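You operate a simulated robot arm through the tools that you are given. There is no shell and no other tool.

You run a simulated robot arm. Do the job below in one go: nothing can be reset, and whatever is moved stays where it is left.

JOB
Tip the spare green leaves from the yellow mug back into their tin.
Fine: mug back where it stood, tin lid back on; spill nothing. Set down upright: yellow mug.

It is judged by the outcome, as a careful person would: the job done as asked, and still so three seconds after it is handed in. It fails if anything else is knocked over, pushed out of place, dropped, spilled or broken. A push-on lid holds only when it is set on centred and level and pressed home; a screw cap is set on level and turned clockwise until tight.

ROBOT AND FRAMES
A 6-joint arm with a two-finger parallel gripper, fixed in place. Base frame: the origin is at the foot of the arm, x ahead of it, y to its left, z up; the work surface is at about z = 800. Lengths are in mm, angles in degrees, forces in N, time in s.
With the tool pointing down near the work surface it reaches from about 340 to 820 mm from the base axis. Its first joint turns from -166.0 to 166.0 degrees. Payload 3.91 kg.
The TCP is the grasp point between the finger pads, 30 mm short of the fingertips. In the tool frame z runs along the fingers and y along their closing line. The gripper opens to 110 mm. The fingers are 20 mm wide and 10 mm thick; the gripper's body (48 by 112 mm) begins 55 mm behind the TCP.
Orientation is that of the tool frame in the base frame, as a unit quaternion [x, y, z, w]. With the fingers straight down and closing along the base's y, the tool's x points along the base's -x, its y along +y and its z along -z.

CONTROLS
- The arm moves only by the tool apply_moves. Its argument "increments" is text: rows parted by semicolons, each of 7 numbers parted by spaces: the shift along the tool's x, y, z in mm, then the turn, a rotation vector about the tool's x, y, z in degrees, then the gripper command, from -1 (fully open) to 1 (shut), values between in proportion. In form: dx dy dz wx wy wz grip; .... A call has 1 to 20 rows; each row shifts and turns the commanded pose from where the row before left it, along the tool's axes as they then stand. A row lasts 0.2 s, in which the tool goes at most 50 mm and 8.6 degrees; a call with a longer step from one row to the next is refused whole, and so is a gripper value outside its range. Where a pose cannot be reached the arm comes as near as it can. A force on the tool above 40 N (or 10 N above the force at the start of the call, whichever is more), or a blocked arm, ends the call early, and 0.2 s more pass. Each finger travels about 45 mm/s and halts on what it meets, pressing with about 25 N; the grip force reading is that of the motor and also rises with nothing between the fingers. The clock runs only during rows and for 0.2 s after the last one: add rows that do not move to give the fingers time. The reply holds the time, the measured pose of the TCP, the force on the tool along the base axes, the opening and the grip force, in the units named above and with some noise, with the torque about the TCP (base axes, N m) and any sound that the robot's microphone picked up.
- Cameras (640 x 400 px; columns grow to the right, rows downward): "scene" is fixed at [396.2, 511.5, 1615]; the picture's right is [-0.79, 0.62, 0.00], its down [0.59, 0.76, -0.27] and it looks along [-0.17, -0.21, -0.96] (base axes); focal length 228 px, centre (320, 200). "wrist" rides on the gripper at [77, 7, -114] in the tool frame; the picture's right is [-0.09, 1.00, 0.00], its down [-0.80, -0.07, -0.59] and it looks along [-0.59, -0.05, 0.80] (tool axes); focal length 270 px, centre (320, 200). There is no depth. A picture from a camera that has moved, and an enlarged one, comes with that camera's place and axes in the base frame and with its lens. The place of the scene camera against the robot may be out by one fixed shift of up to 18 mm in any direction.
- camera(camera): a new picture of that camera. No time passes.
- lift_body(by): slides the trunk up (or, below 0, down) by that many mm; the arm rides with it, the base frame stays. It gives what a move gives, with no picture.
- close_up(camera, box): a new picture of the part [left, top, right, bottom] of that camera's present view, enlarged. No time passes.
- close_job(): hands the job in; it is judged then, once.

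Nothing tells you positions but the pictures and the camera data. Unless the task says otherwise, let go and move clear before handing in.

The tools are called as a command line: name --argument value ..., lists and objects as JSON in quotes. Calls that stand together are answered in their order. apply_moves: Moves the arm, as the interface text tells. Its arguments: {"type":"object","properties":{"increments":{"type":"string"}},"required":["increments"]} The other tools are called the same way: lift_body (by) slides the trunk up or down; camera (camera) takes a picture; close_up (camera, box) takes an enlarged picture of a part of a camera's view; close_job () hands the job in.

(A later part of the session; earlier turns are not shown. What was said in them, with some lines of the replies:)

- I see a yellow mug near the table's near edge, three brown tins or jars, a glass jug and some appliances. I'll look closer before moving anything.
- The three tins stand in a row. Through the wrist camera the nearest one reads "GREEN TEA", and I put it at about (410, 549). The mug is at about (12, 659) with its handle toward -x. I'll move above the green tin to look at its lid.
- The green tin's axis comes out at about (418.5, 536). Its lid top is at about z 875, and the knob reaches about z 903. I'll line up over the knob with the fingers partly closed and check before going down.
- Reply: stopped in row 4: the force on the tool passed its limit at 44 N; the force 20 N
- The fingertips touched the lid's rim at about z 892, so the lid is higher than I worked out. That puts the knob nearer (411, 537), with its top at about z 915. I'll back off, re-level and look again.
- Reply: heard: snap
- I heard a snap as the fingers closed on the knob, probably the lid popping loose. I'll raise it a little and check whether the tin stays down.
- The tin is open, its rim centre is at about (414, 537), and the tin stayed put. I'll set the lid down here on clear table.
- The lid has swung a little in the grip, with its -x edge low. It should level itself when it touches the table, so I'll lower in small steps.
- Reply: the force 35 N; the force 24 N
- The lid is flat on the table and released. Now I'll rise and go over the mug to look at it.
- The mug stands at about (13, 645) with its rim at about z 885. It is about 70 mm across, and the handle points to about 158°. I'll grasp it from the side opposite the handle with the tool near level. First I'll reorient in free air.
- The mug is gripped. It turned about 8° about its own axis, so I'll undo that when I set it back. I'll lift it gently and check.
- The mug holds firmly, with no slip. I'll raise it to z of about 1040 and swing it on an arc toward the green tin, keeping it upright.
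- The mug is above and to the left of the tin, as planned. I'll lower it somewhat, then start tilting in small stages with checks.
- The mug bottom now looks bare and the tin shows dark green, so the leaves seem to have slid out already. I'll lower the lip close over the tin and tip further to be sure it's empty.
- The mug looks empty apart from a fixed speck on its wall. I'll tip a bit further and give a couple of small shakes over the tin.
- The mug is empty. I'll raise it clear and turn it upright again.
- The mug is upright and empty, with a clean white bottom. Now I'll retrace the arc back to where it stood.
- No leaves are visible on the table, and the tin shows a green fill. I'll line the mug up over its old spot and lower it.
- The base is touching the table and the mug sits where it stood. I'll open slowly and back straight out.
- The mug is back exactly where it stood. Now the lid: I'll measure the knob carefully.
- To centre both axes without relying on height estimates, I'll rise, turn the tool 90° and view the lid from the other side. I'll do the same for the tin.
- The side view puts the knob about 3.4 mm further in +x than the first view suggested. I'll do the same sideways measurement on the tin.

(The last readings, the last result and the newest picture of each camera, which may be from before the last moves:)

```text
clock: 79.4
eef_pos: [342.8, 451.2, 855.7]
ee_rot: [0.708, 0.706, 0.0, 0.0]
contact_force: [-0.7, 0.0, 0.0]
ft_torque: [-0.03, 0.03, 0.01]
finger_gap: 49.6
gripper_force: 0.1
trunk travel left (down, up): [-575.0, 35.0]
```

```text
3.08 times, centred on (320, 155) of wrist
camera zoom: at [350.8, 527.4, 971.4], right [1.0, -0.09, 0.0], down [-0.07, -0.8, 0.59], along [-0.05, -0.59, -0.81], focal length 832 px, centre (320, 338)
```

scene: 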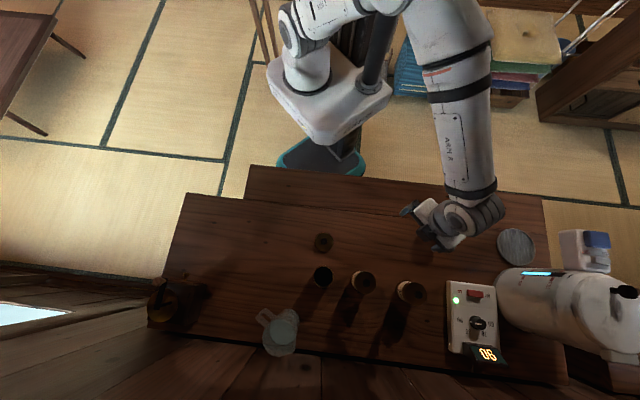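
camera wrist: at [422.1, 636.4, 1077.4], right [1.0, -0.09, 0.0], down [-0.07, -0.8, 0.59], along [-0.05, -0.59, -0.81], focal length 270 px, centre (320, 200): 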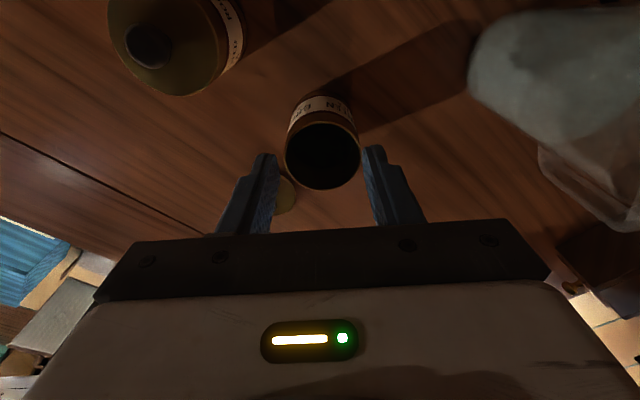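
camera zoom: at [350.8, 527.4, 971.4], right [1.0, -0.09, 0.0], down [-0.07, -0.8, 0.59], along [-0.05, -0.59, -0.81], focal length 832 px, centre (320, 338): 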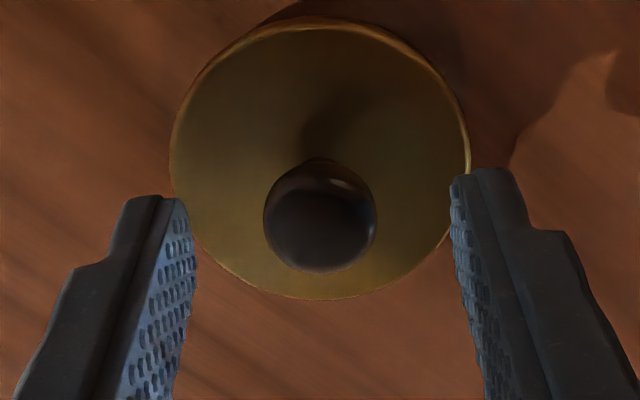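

apply_moves --increments "0 0 1.5 0 0 0 0.3;0 0 1.5 0 0 0 0.4;0 0 0 0 0 0 0.4;0 0 0 0 0 0 0.4"

apply_moves --increments "0 0 1.5 0 0 0 0.4;0 0 0 0 0 0 0.4"

close_up --camera "wrist" --box '[240, 90, 400, 220]'

```text
clock: 80.4
eef_pos: [343.1, 450.2, 853.1]
ee_rot: [0.708, 0.706, 0.001, 0.0]
contact_force: [0.2, 0.1, -0.4]
ft_torque: [0.02, 0.03, 0.01]
finger_gap: 33.0
gripper_force: 0.1
trunk travel left (down, up): [-575.0, 35.0]
```

```text
clock: 81.0
eef_pos: [344.8, 450.9, 852.3]
ee_rot: [0.708, 0.706, 0.0, 0.0]
contact_force: [-0.4, -0.3, -0.2]
ft_torque: [0.0, 0.05, 0.02]
finger_gap: 33.1
gripper_force: 0.1
trunk travel left (down, up): [-575.0, 35.0]
```

```text
3.08 times, centred on (320, 155) of wrist
camera zoom: at [351.6, 527.5, 967.2], right [1.0, -0.09, 0.0], down [-0.07, -0.8, 0.59], along [-0.05, -0.59, -0.81], focal length 832 px, centre (320, 338)
```

zoom: 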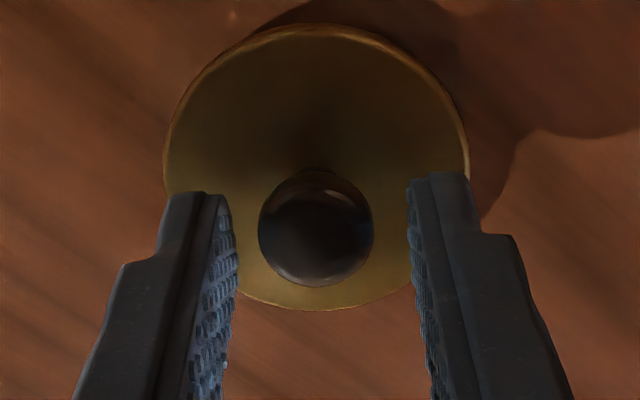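

apply_moves --increments "0 0 1.5 0 0 0 0.4;0 0 0 0 0 0 0.4"

apply_moves --increments "0 0 1.5 0 0 0 0.4;0 0 0 0 0 0 0.4"

apply_moves --increments "0 0 1 0 0 0 0.4;0 0 0 0 0 0 0.4"

close_up --camera "wrist" --box '[240, 90, 400, 220]'

```text
clock: 81.6
eef_pos: [343.4, 451.4, 850.3]
ee_rot: [0.707, 0.707, 0.001, 0.0]
contact_force: [-0.6, -0.8, 0.0]
ft_torque: [-0.02, -0.01, 0.01]
finger_gap: 32.9
gripper_force: 0.1
trunk travel left (down, up): [-575.0, 35.0]
```

```text
clock: 82.2
eef_pos: [345.5, 450.8, 848.9]
ee_rot: [0.708, 0.706, 0.0, -0.001]
contact_force: [-0.7, 0.1, 0.0]
ft_torque: [-0.02, 0.01, -0.01]
finger_gap: 33.0
gripper_force: 0.0
trunk travel left (down, up): [-575.0, 35.0]
```

```text
clock: 82.8
eef_pos: [344.3, 452.0, 847.6]
ee_rot: [0.708, 0.706, 0.0, 0.0]
contact_force: [-0.3, -0.1, -0.2]
ft_torque: [0.03, -0.03, 0.02]
finger_gap: 33.2
gripper_force: 0.0
trunk travel left (down, up): [-575.0, 35.0]
```

```text
3.08 times, centred on (320, 155) of wrist
camera zoom: at [351.6, 527.9, 962.9], right [1.0, -0.09, 0.0], down [-0.07, -0.8, 0.59], along [-0.05, -0.59, -0.81], focal length 832 px, centre (320, 338)
```

zoom: 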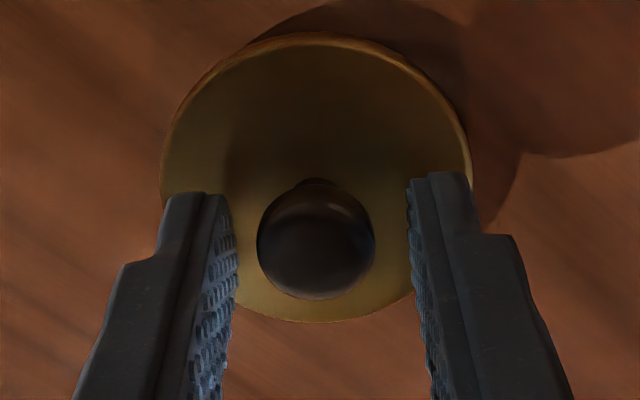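

apply_moves --increments "0 0 2 0 0 0 0.4;0 0 1 0 0 0 0.4;0 0 0 0 0 0 0.4"

apply_moves --increments "0 0 2 0 0 0 0.4;0 0 0 0 0 0 0.4"

close_up --camera "wrist" --box '[240, 90, 400, 220]'

```text
clock: 83.6
eef_pos: [345.5, 450.8, 843.8]
ee_rot: [0.708, 0.707, 0.0, -0.001]
contact_force: [0.1, 0.1, 0.3]
ft_torque: [-0.02, -0.01, 0.05]
finger_gap: 33.3
gripper_force: 0.1
trunk travel left (down, up): [-575.0, 35.0]
```

```text
clock: 84.2
eef_pos: [343.8, 451.8, 840.9]
ee_rot: [0.708, 0.706, 0.0, -0.001]
contact_force: [0.9, -0.4, 0.3]
ft_torque: [0.02, 0.02, -0.01]
finger_gap: 32.9
gripper_force: 0.0
trunk travel left (down, up): [-575.0, 35.0]
```

```text
3.08 times, centred on (320, 155) of wrist
camera zoom: at [351.5, 527.5, 958.0], right [1.0, -0.09, 0.0], down [-0.07, -0.8, 0.59], along [-0.05, -0.59, -0.81], focal length 832 px, centre (320, 338)
```

zoom: 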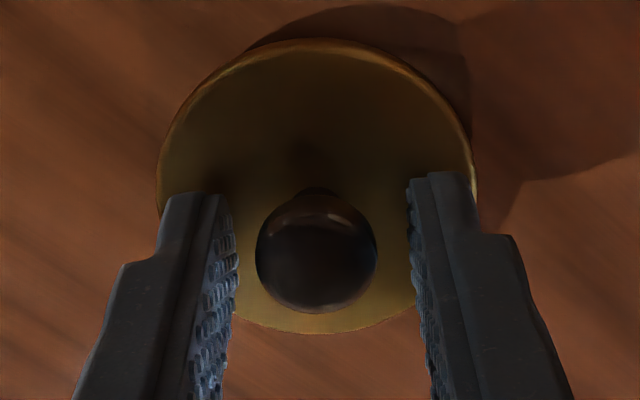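

The fingertips now straddle the knob well down its height with no contact. I'll close on it.

apply_moves --increments "0 0 0 0 0 0 0.5;0 0 0 0 0 0 0.55;0 0 0 0 0 0 0.6;0 0 0 0 0 0 0.65;0 0 0 0 0 0 0.8;0 0 0 0 0 0 1;0 0 0 0 0 0 1"

apply_moves --increments "0 0 -3 0 0 0 1;0 0 -7 0 0 0 1;0 0 0 0 0 0 1;0 0 0 0 0 0 1"

close_up --camera "wrist" --box '[240, 90, 400, 220]'

```text
clock: 85.8
eef_pos: [344.6, 451.4, 844.4]
ee_rot: [0.707, 0.707, 0.001, -0.001]
contact_force: [0.6, 0.2, -0.5]
ft_torque: [0.02, 0.0, 0.01]
finger_gap: 20.0
gripper_force: 25.0
trunk travel left (down, up): [-575.0, 35.0]
```

```text
clock: 86.8
eef_pos: [344.8, 451.0, 852.7]
ee_rot: [0.708, 0.706, 0.0, -0.001]
contact_force: [-0.9, -0.7, -0.2]
ft_torque: [0.0, -0.02, 0.02]
finger_gap: 19.7
gripper_force: 25.3
trunk travel left (down, up): [-575.0, 35.0]
```

```text
3.08 times, centred on (320, 155) of wrist
camera zoom: at [351.6, 527.5, 968.5], right [1.0, -0.09, 0.0], down [-0.07, -0.8, 0.59], along [-0.05, -0.59, -0.81], focal length 832 px, centre (320, 338)
```

zoom: 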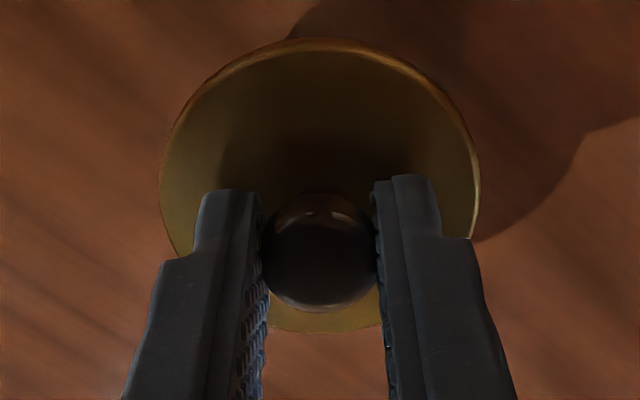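

The lid is level and firmly held. I'll lift it gently and carry it over the tin.

apply_moves --increments "0 0 -10 0 0 0 1;0 0 -20 0 0 0 1;0 0 -20 0 0 0 1;0 0 -20 0 0 0 1;0 0 -20 0 0 0 1;0 0 -20 0 0 0 1;0 0 -10 0 0 0 1;7.3 6.4 0 0 0 0 1;14.3 11.9 0 0 0 0 1;14.3 11.9 0 0 0 0 1;14.3 11.9 0 0 0 0 1;14.3 11.9 0 0 0 0 1;14.3 11.9 0 0 0 0 1;7 5.5 0 0 0 0 1;0 0 0 0 0 0 1"

apply_moves --increments "0 0 10 0 0 0 1;0 0 10 0 0 0 1;0 0 6 0 0 0 1;0 0 0 0 0 0 1"

camera --camera "wrist"

close_up --camera "wrist" --box '[240, 90, 400, 220]'

```text
clock: 90.0
eef_pos: [416.4, 535.3, 972.4]
ee_rot: [0.708, 0.706, 0.0, 0.0]
contact_force: [0.6, -0.2, 0.4]
ft_torque: [0.05, -0.03, -0.02]
finger_gap: 20.0
gripper_force: 24.8
trunk travel left (down, up): [-575.0, 35.0]
```

```text
clock: 91.0
eef_pos: [416.2, 537.6, 947.2]
ee_rot: [0.708, 0.706, 0.001, 0.0]
contact_force: [-0.2, 0.3, 0.2]
ft_torque: [0.01, 0.01, -0.01]
finger_gap: 20.0
gripper_force: 24.7
trunk travel left (down, up): [-575.0, 35.0]
```

```text
taken
camera wrist: at [422.9, 613.9, 1062.8], right [1.0, -0.09, 0.0], down [-0.07, -0.8, 0.59], along [-0.05, -0.59, -0.81], focal length 270 px, centre (320, 200)
```

wrist: 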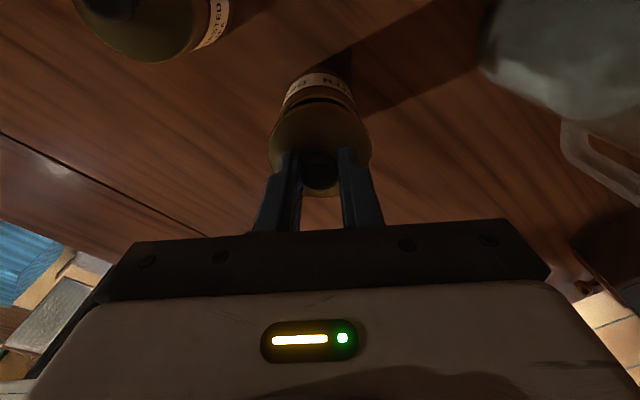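

```text
3.08 times, centred on (320, 155) of wrist
camera zoom: at [422.9, 613.9, 1062.8], right [1.0, -0.09, 0.0], down [-0.07, -0.8, 0.59], along [-0.05, -0.59, -0.81], focal length 832 px, centre (320, 338)
```

zoom: 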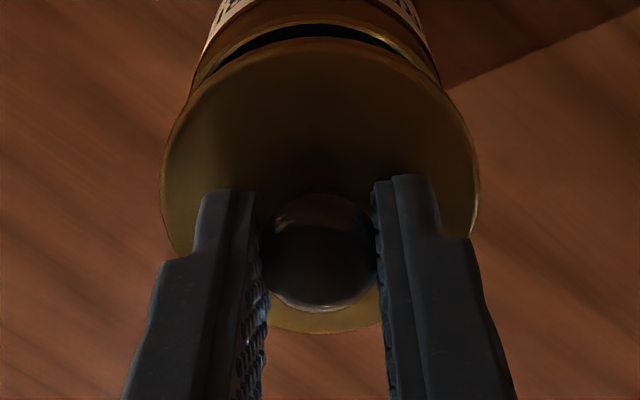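

In this view the lid is centred on the tin in x. I'll turn the tool back 90° with the lid to check y.

apply_moves --increments "0 0 0 0 0 -6 1;0 0 0 0 0 -6 1;0 0 0 0 0 -6 1;0 0 0 0 0 -6 1;0 0 0 0 0 -6 1;0 0 0 0 0 -6 1;0 0 0 0 0 -6 1;0 0 0 0 0 -6 1;0 0 0 0 0 -6 1;0 0 0 0 0 -6 1;0 0 0 0 0 -6 1;0 0 0 0 0 -6 1;0 0 0 0 0 -6 1;0 0 0 0 0 -6 1;0 0 0 0 0 -6 1;0 0 0 0 0 0 1;0 0 0 0 0 0 1"

close_up --camera "wrist" --box '[240, 90, 400, 220]'

camera --camera "wrist"

```text
clock: 94.6
eef_pos: [415.6, 537.3, 947.2]
ee_rot: [0.002, 1.0, 0.001, 0.0]
contact_force: [0.4, -0.3, -0.1]
ft_torque: [0.01, 0.03, -0.01]
finger_gap: 20.0
gripper_force: 25.3
trunk travel left (down, up): [-575.0, 35.0]
```

```text
3.08 times, centred on (320, 155) of wrist
camera zoom: at [338.6, 543.6, 1062.5], right [0.09, 1.0, 0.0], down [0.8, -0.07, 0.59], along [0.59, -0.05, -0.8], focal length 832 px, centre (320, 338)
```

zoom: 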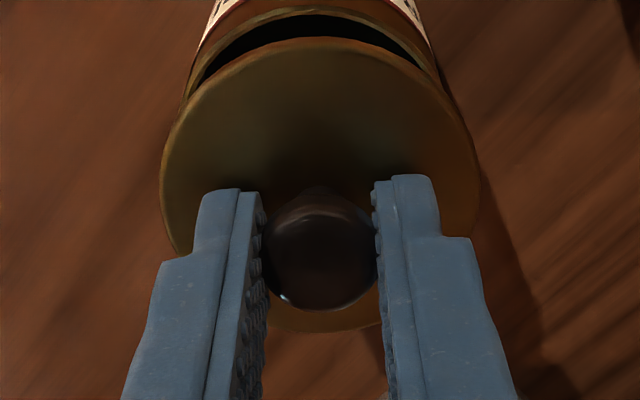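

```text
taken
camera wrist: at [338.6, 543.6, 1062.5], right [0.09, 1.0, 0.0], down [0.8, -0.07, 0.59], along [0.59, -0.05, -0.8], focal length 270 px, centre (320, 200)
```

wrist: 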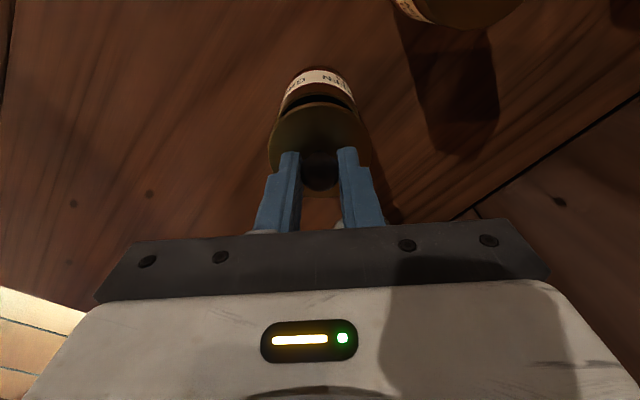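

close_up --camera "wrist" --box '[260, 60, 380, 150]'

close_up --camera "scene" --box '[290, 240, 370, 300]'

```text
4.44 times, centred on (320, 105) of wrist
camera zoom: at [338.6, 543.6, 1062.5], right [0.09, 1.0, 0.0], down [0.8, -0.07, 0.59], along [0.59, -0.05, -0.8], focal length 1201 px, centre (320, 622)
```

zoom: 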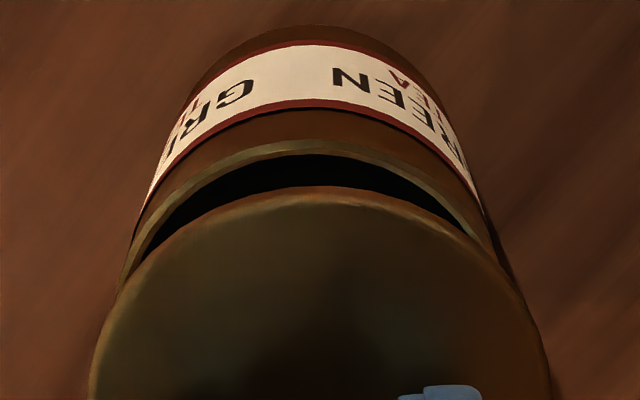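

```text
6.67 times, centred on (330, 270) of scene
camera zoom: at [396.2, 511.5, 1615.0], right [-0.79, 0.62, 0.0], down [0.59, 0.76, -0.27], along [-0.17, -0.21, -0.96], focal length 1519 px, centre (253, -267)
```

zoom: 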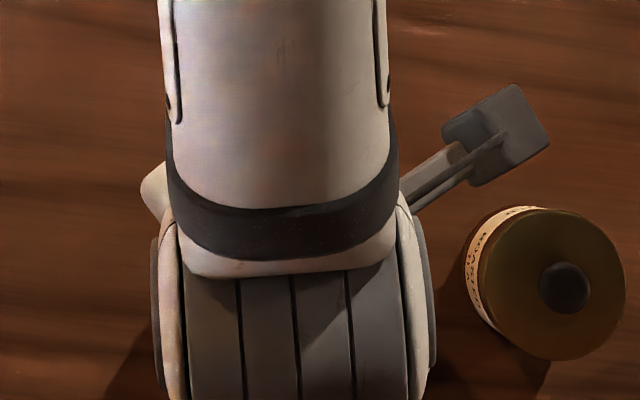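

apply_moves --increments "0 0 8 0 0 0 1;0 0 7 0 0 0 1;0 0 5 0 0 0 1;0 0 0 0 0 0 1;0 0 0 0 0 0 1"

close_up --camera "wrist" --box '[260, 60, 380, 150]'

close_up --camera "wrist" --box '[250, 70, 390, 200]'

```text
clock: 95.8
eef_pos: [416.3, 537.5, 928.6]
ee_rot: [0.001, 1.0, 0.001, 0.0]
contact_force: [0.5, 0.4, -0.3]
ft_torque: [-0.02, -0.01, -0.02]
finger_gap: 19.7
gripper_force: 25.3
trunk travel left (down, up): [-575.0, 35.0]
```

```text
4.44 times, centred on (320, 105) of wrist
camera zoom: at [338.8, 543.7, 1043.3], right [0.09, 1.0, 0.0], down [0.8, -0.07, 0.59], along [0.59, -0.05, -0.8], focal length 1201 px, centre (320, 622)
```

zoom: 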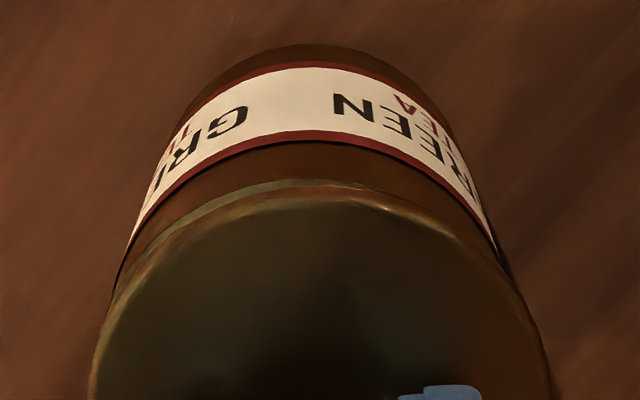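

```text
3.08 times, centred on (320, 135) of wrist
camera zoom: at [338.8, 543.7, 1043.3], right [0.09, 1.0, 0.0], down [0.8, -0.07, 0.59], along [0.59, -0.05, -0.8], focal length 832 px, centre (320, 400)
```

zoom: 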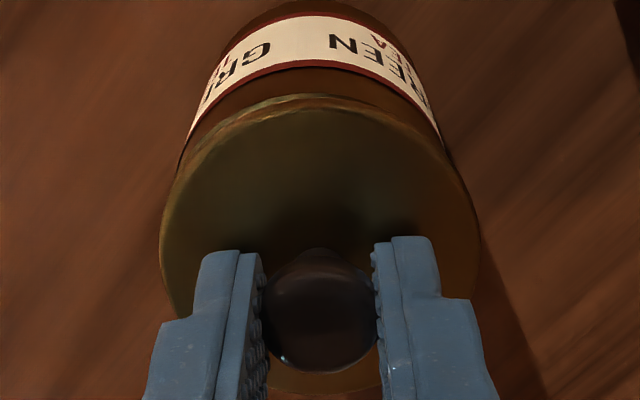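

apply_moves --increments "0 0 0 0 0 6 1;0 0 0 0 0 6 1;0 0 0 0 0 6 1;0 0 0 0 0 6 1;0 0 0 0 0 6 1;0 0 0 0 0 6 1;0 0 0 0 0 6 1;0 0 0 0 0 6 1;0 0 0 0 0 6 1;0 0 0 0 0 6 1;0 0 0 0 0 6 1;0 0 0 0 0 6 1;0 0 0 0 0 6 1;0 0 0 0 0 6 1;0 0 0 0 0 6 1;0 0 0 0 0 0 1;0 0 0 0 0 0 1"

close_up --camera "wrist" --box '[260, 60, 380, 150]'

close_up --camera "wrist" --box '[250, 70, 390, 200]'

```text
clock: 99.4
eef_pos: [416.8, 537.4, 927.4]
ee_rot: [0.708, 0.707, 0.0, -0.001]
contact_force: [-1.3, 0.2, -0.2]
ft_torque: [0.0, 0.03, 0.03]
finger_gap: 19.7
gripper_force: 25.1
trunk travel left (down, up): [-575.0, 35.0]
```

```text
4.44 times, centred on (320, 105) of wrist
camera zoom: at [422.9, 613.4, 1042.3], right [1.0, -0.09, 0.0], down [-0.07, -0.8, 0.59], along [-0.05, -0.59, -0.81], focal length 1201 px, centre (320, 622)
```

zoom: 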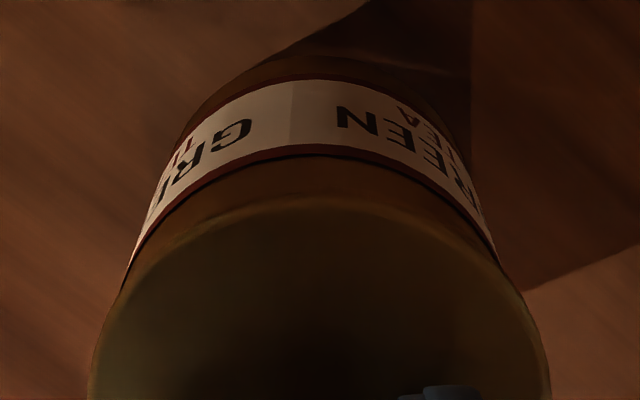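

```text
3.08 times, centred on (320, 135) of wrist
camera zoom: at [422.9, 613.4, 1042.3], right [1.0, -0.09, 0.0], down [-0.07, -0.8, 0.59], along [-0.05, -0.59, -0.81], focal length 832 px, centre (320, 400)
```

zoom: 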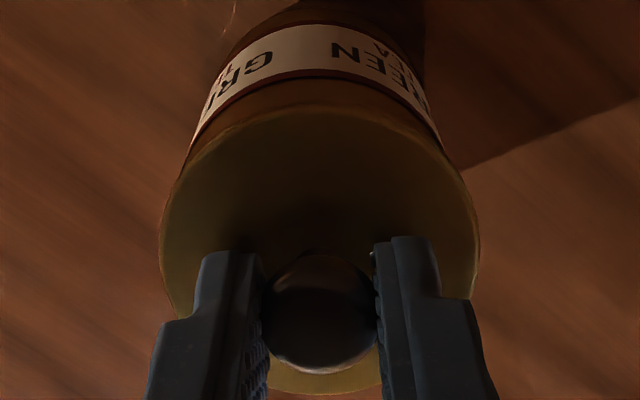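

The lid and rim are aligned to within about a millimetre. I'll apply a small correction and lower the lid gently onto the rim.

apply_moves --increments "-0.6 -0.5 2 0 0 0 1;0 0 2 0 0 0 1;0 0 1 0 0 0 1;0 0 0 0 0 0 1"

apply_moves --increments "0 0 1 0 0 0 1;0 0 0 0 0 0 1"

apply_moves --increments "0 0 1 0 0 0 1;0 0 0 0 0 0 1"

close_up --camera "wrist" --box '[260, 60, 380, 150]'

```text
clock: 100.4
eef_pos: [415.9, 537.5, 923.4]
ee_rot: [0.707, 0.707, 0.002, 0.0]
contact_force: [-1.2, -1.5, 7.7]
ft_torque: [-0.02, 0.01, 0.0]
finger_gap: 19.7
gripper_force: 25.3
trunk travel left (down, up): [-575.0, 35.0]
heard: snap
```

```text
clock: 101.0
eef_pos: [415.2, 536.7, 922.9]
ee_rot: [0.708, 0.707, 0.003, -0.001]
contact_force: [-0.2, -1.3, 21.1]
ft_torque: [-0.03, -0.02, -0.01]
finger_gap: 20.0
gripper_force: 25.0
trunk travel left (down, up): [-575.0, 35.0]
```

```text
clock: 101.6
eef_pos: [415.6, 536.5, 923.2]
ee_rot: [0.707, 0.707, 0.004, -0.001]
contact_force: [3.2, -0.2, 33.4]
ft_torque: [0.0, -0.02, -0.01]
finger_gap: 20.0
gripper_force: 25.4
trunk travel left (down, up): [-575.0, 35.0]
```

```text
4.44 times, centred on (320, 105) of wrist
camera zoom: at [421.4, 611.8, 1039.1], right [1.0, -0.09, 0.0], down [-0.07, -0.81, 0.59], along [-0.05, -0.59, -0.81], focal length 1201 px, centre (320, 622)
```

zoom: 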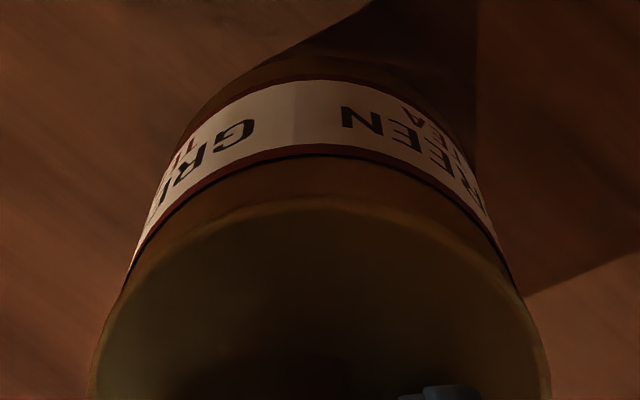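

I heard a snap and the force then rose firmly with no torque, so the lid is pressed home. I'll take the load off, release, and inspect.

apply_moves --increments "0 0 -1.5 0 0 0 1;0 0 -1 0 0 0 1;0 0 0 0 0 0 1"

apply_moves --increments "0 0 0 0 0 0 0.6;0 0 0 0 0 0 0.5;0 0 0 0 0 0 0.4;0 0 0 0 0 0 0.2;0 0 0 0 0 0 0.1;0 0 -8 0 0 0 0.1;0 0 -15 0 0 0 0.1;0 0 -20 0 0 0 0.1;0 0 0 0 0 0 0.1"

close_up --camera "wrist" --box '[240, 40, 400, 180]'

camera --camera "wrist"

```text
clock: 102.4
eef_pos: [415.3, 535.6, 923.0]
ee_rot: [0.708, 0.706, 0.002, 0.0]
contact_force: [4.3, 6.4, 23.1]
ft_torque: [0.32, -0.06, -0.03]
finger_gap: 19.9
gripper_force: 25.0
trunk travel left (down, up): [-575.0, 35.0]
```

```text
clock: 104.4
eef_pos: [416.3, 534.2, 965.2]
ee_rot: [0.708, 0.707, 0.001, 0.0]
contact_force: [0.1, -0.2, -0.6]
ft_torque: [-0.03, -0.01, 0.01]
finger_gap: 49.6
gripper_force: 0.0
trunk travel left (down, up): [-575.0, 35.0]
```

```text
2.86 times, centred on (320, 110) of wrist
camera zoom: at [421.8, 611.7, 1081.1], right [1.0, -0.09, 0.0], down [-0.07, -0.8, 0.59], along [-0.05, -0.59, -0.81], focal length 772 px, centre (320, 457)
```

zoom: 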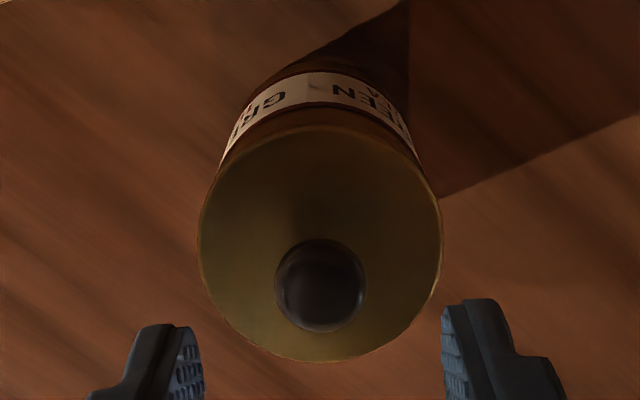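

```text
taken
camera wrist: at [421.8, 611.7, 1081.1], right [1.0, -0.09, 0.0], down [-0.07, -0.8, 0.59], along [-0.05, -0.59, -0.81], focal length 270 px, centre (320, 200)
```

wrist: 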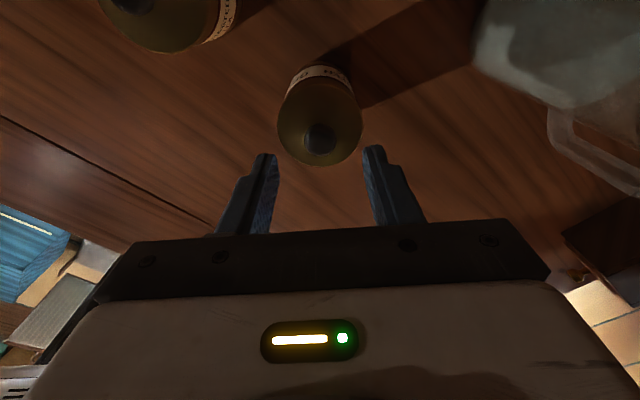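

apply_moves --increments "0 0 -30 0 0 0 0;0 0 -30 0 0 0 -0.3;-40 0 -10 0 0 0 -0.5;-45 0 0 0 0 0 -0.5;-45 0 0 0 0 0 -0.5;-45 0 0 0 0 0 -0.5;0 0 0 0 0 0 -0.5"

camera --camera "scene"

close_up --camera "scene" --box '[290, 240, 370, 300]'

camera --camera "wrist"

close_up --camera "scene" --box '[400, 190, 480, 250]'

```text
clock: 106.0
eef_pos: [413.7, 362.2, 1036.2]
ee_rot: [0.708, 0.707, 0.0, -0.001]
contact_force: [-0.5, 0.7, 0.6]
ft_torque: [0.0, 0.0, 0.03]
finger_gap: 82.2
gripper_force: 0.2
trunk travel left (down, up): [-575.0, 35.0]
```

```text
taken
```

scene: 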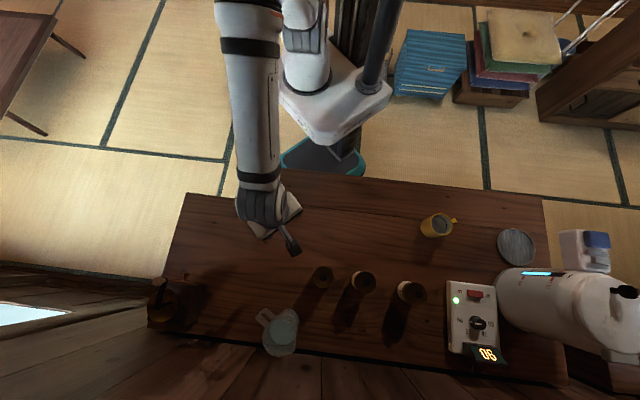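

```text
6.67 times, centred on (330, 270) of scene
camera zoom: at [396.2, 511.5, 1615.0], right [-0.79, 0.62, 0.0], down [0.59, 0.76, -0.27], along [-0.17, -0.21, -0.96], focal length 1519 px, centre (253, -267)
```

zoom: 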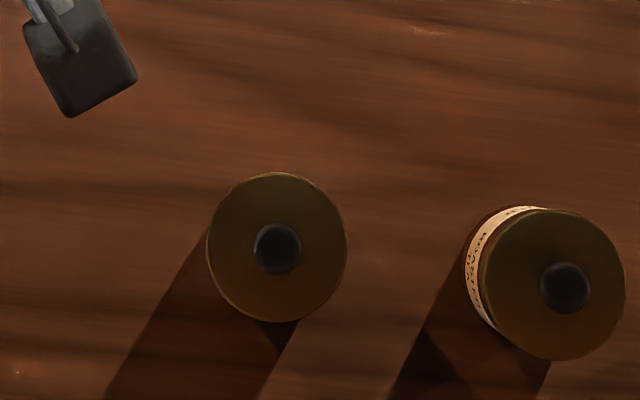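

```text
taken
camera wrist: at [420.5, 438.2, 1152.0], right [1.0, -0.09, 0.0], down [-0.07, -0.8, 0.59], along [-0.05, -0.59, -0.81], focal length 270 px, centre (320, 200)
```

wrist: 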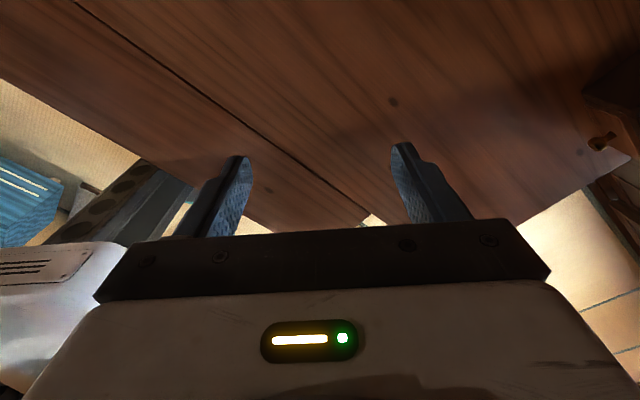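

```text
6.67 times, centred on (440, 220) of scene
camera zoom: at [396.2, 511.5, 1615.0], right [-0.79, 0.62, 0.0], down [0.59, 0.76, -0.27], along [-0.17, -0.21, -0.96], focal length 1519 px, centre (-480, 67)
```

zoom: 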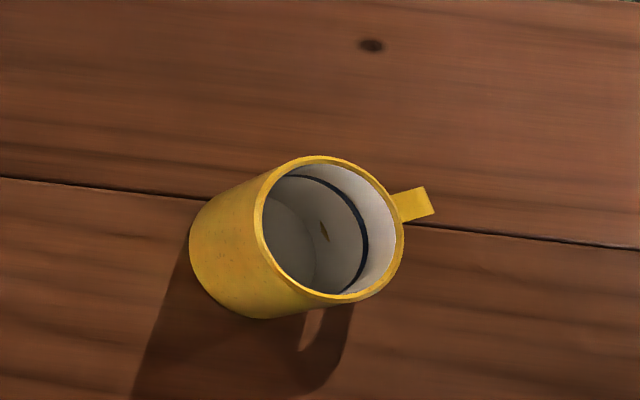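

Everything looks in place. I'll compare the lid against the first picture in the same frame, and check its seat with a gentle press from above.

close_up --camera "scene" --box '[300, 250, 440, 340]'

close_up --camera "scene" --box '[304, 258, 344, 296]'

```text
4.44 times, centred on (370, 295) of scene
camera zoom: at [396.2, 511.5, 1615.0], right [-0.79, 0.62, 0.0], down [0.59, 0.76, -0.27], along [-0.17, -0.21, -0.96], focal length 1013 px, centre (98, -222)
```

zoom: 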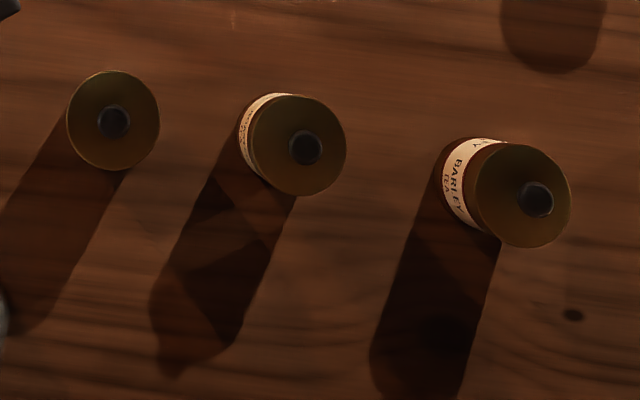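

```text
10.53 times, centred on (324, 277) of scene
camera zoom: at [396.2, 511.5, 1615.0], right [-0.79, 0.62, 0.0], down [0.59, 0.76, -0.27], along [-0.17, -0.21, -0.96], focal length 2398 px, centre (278, -610)
```

zoom: 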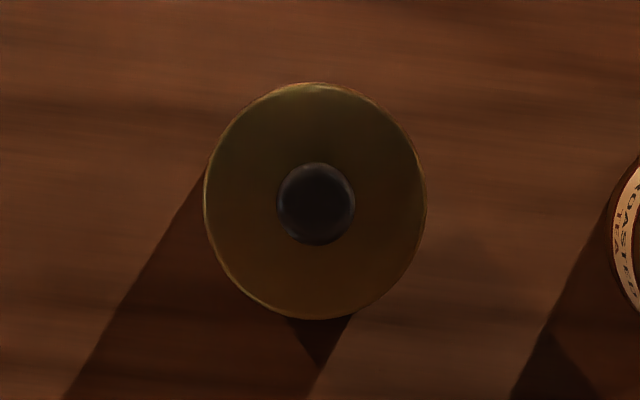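

The mug is empty, upright and on its original spot. The lid snapped home and matches the first picture, nothing is spilled, and the arm is clear. I'm handing the job in.

close_job

```text
The job is handed in.
```

I tipped the green leaves back into the green tea tin and handed the job in; I haven't been told the verdict.

- **Leaves:** the mug's bottom is bare. A small speck low on its inner wall stayed put through the full tip and shakes. I took it for a mark on the mug, but couldn't rule out one stuck leaf. I saw no leaves on the table.
- **Mug:** it stands upright where it was, with the handle pointing the same way as in the first picture.
- **Tin lid:** it snapped on when I lowered it, then held firm under about 33 N. It matches the first picture of the closed tin.
- **Other things:** in the pictures nothing else was moved or knocked. On my first try for the lid, the fingers pressed down on it with about 44 N before the arm stopped. The tin did not shift.

The gripper is empty and clear of everything on the table.
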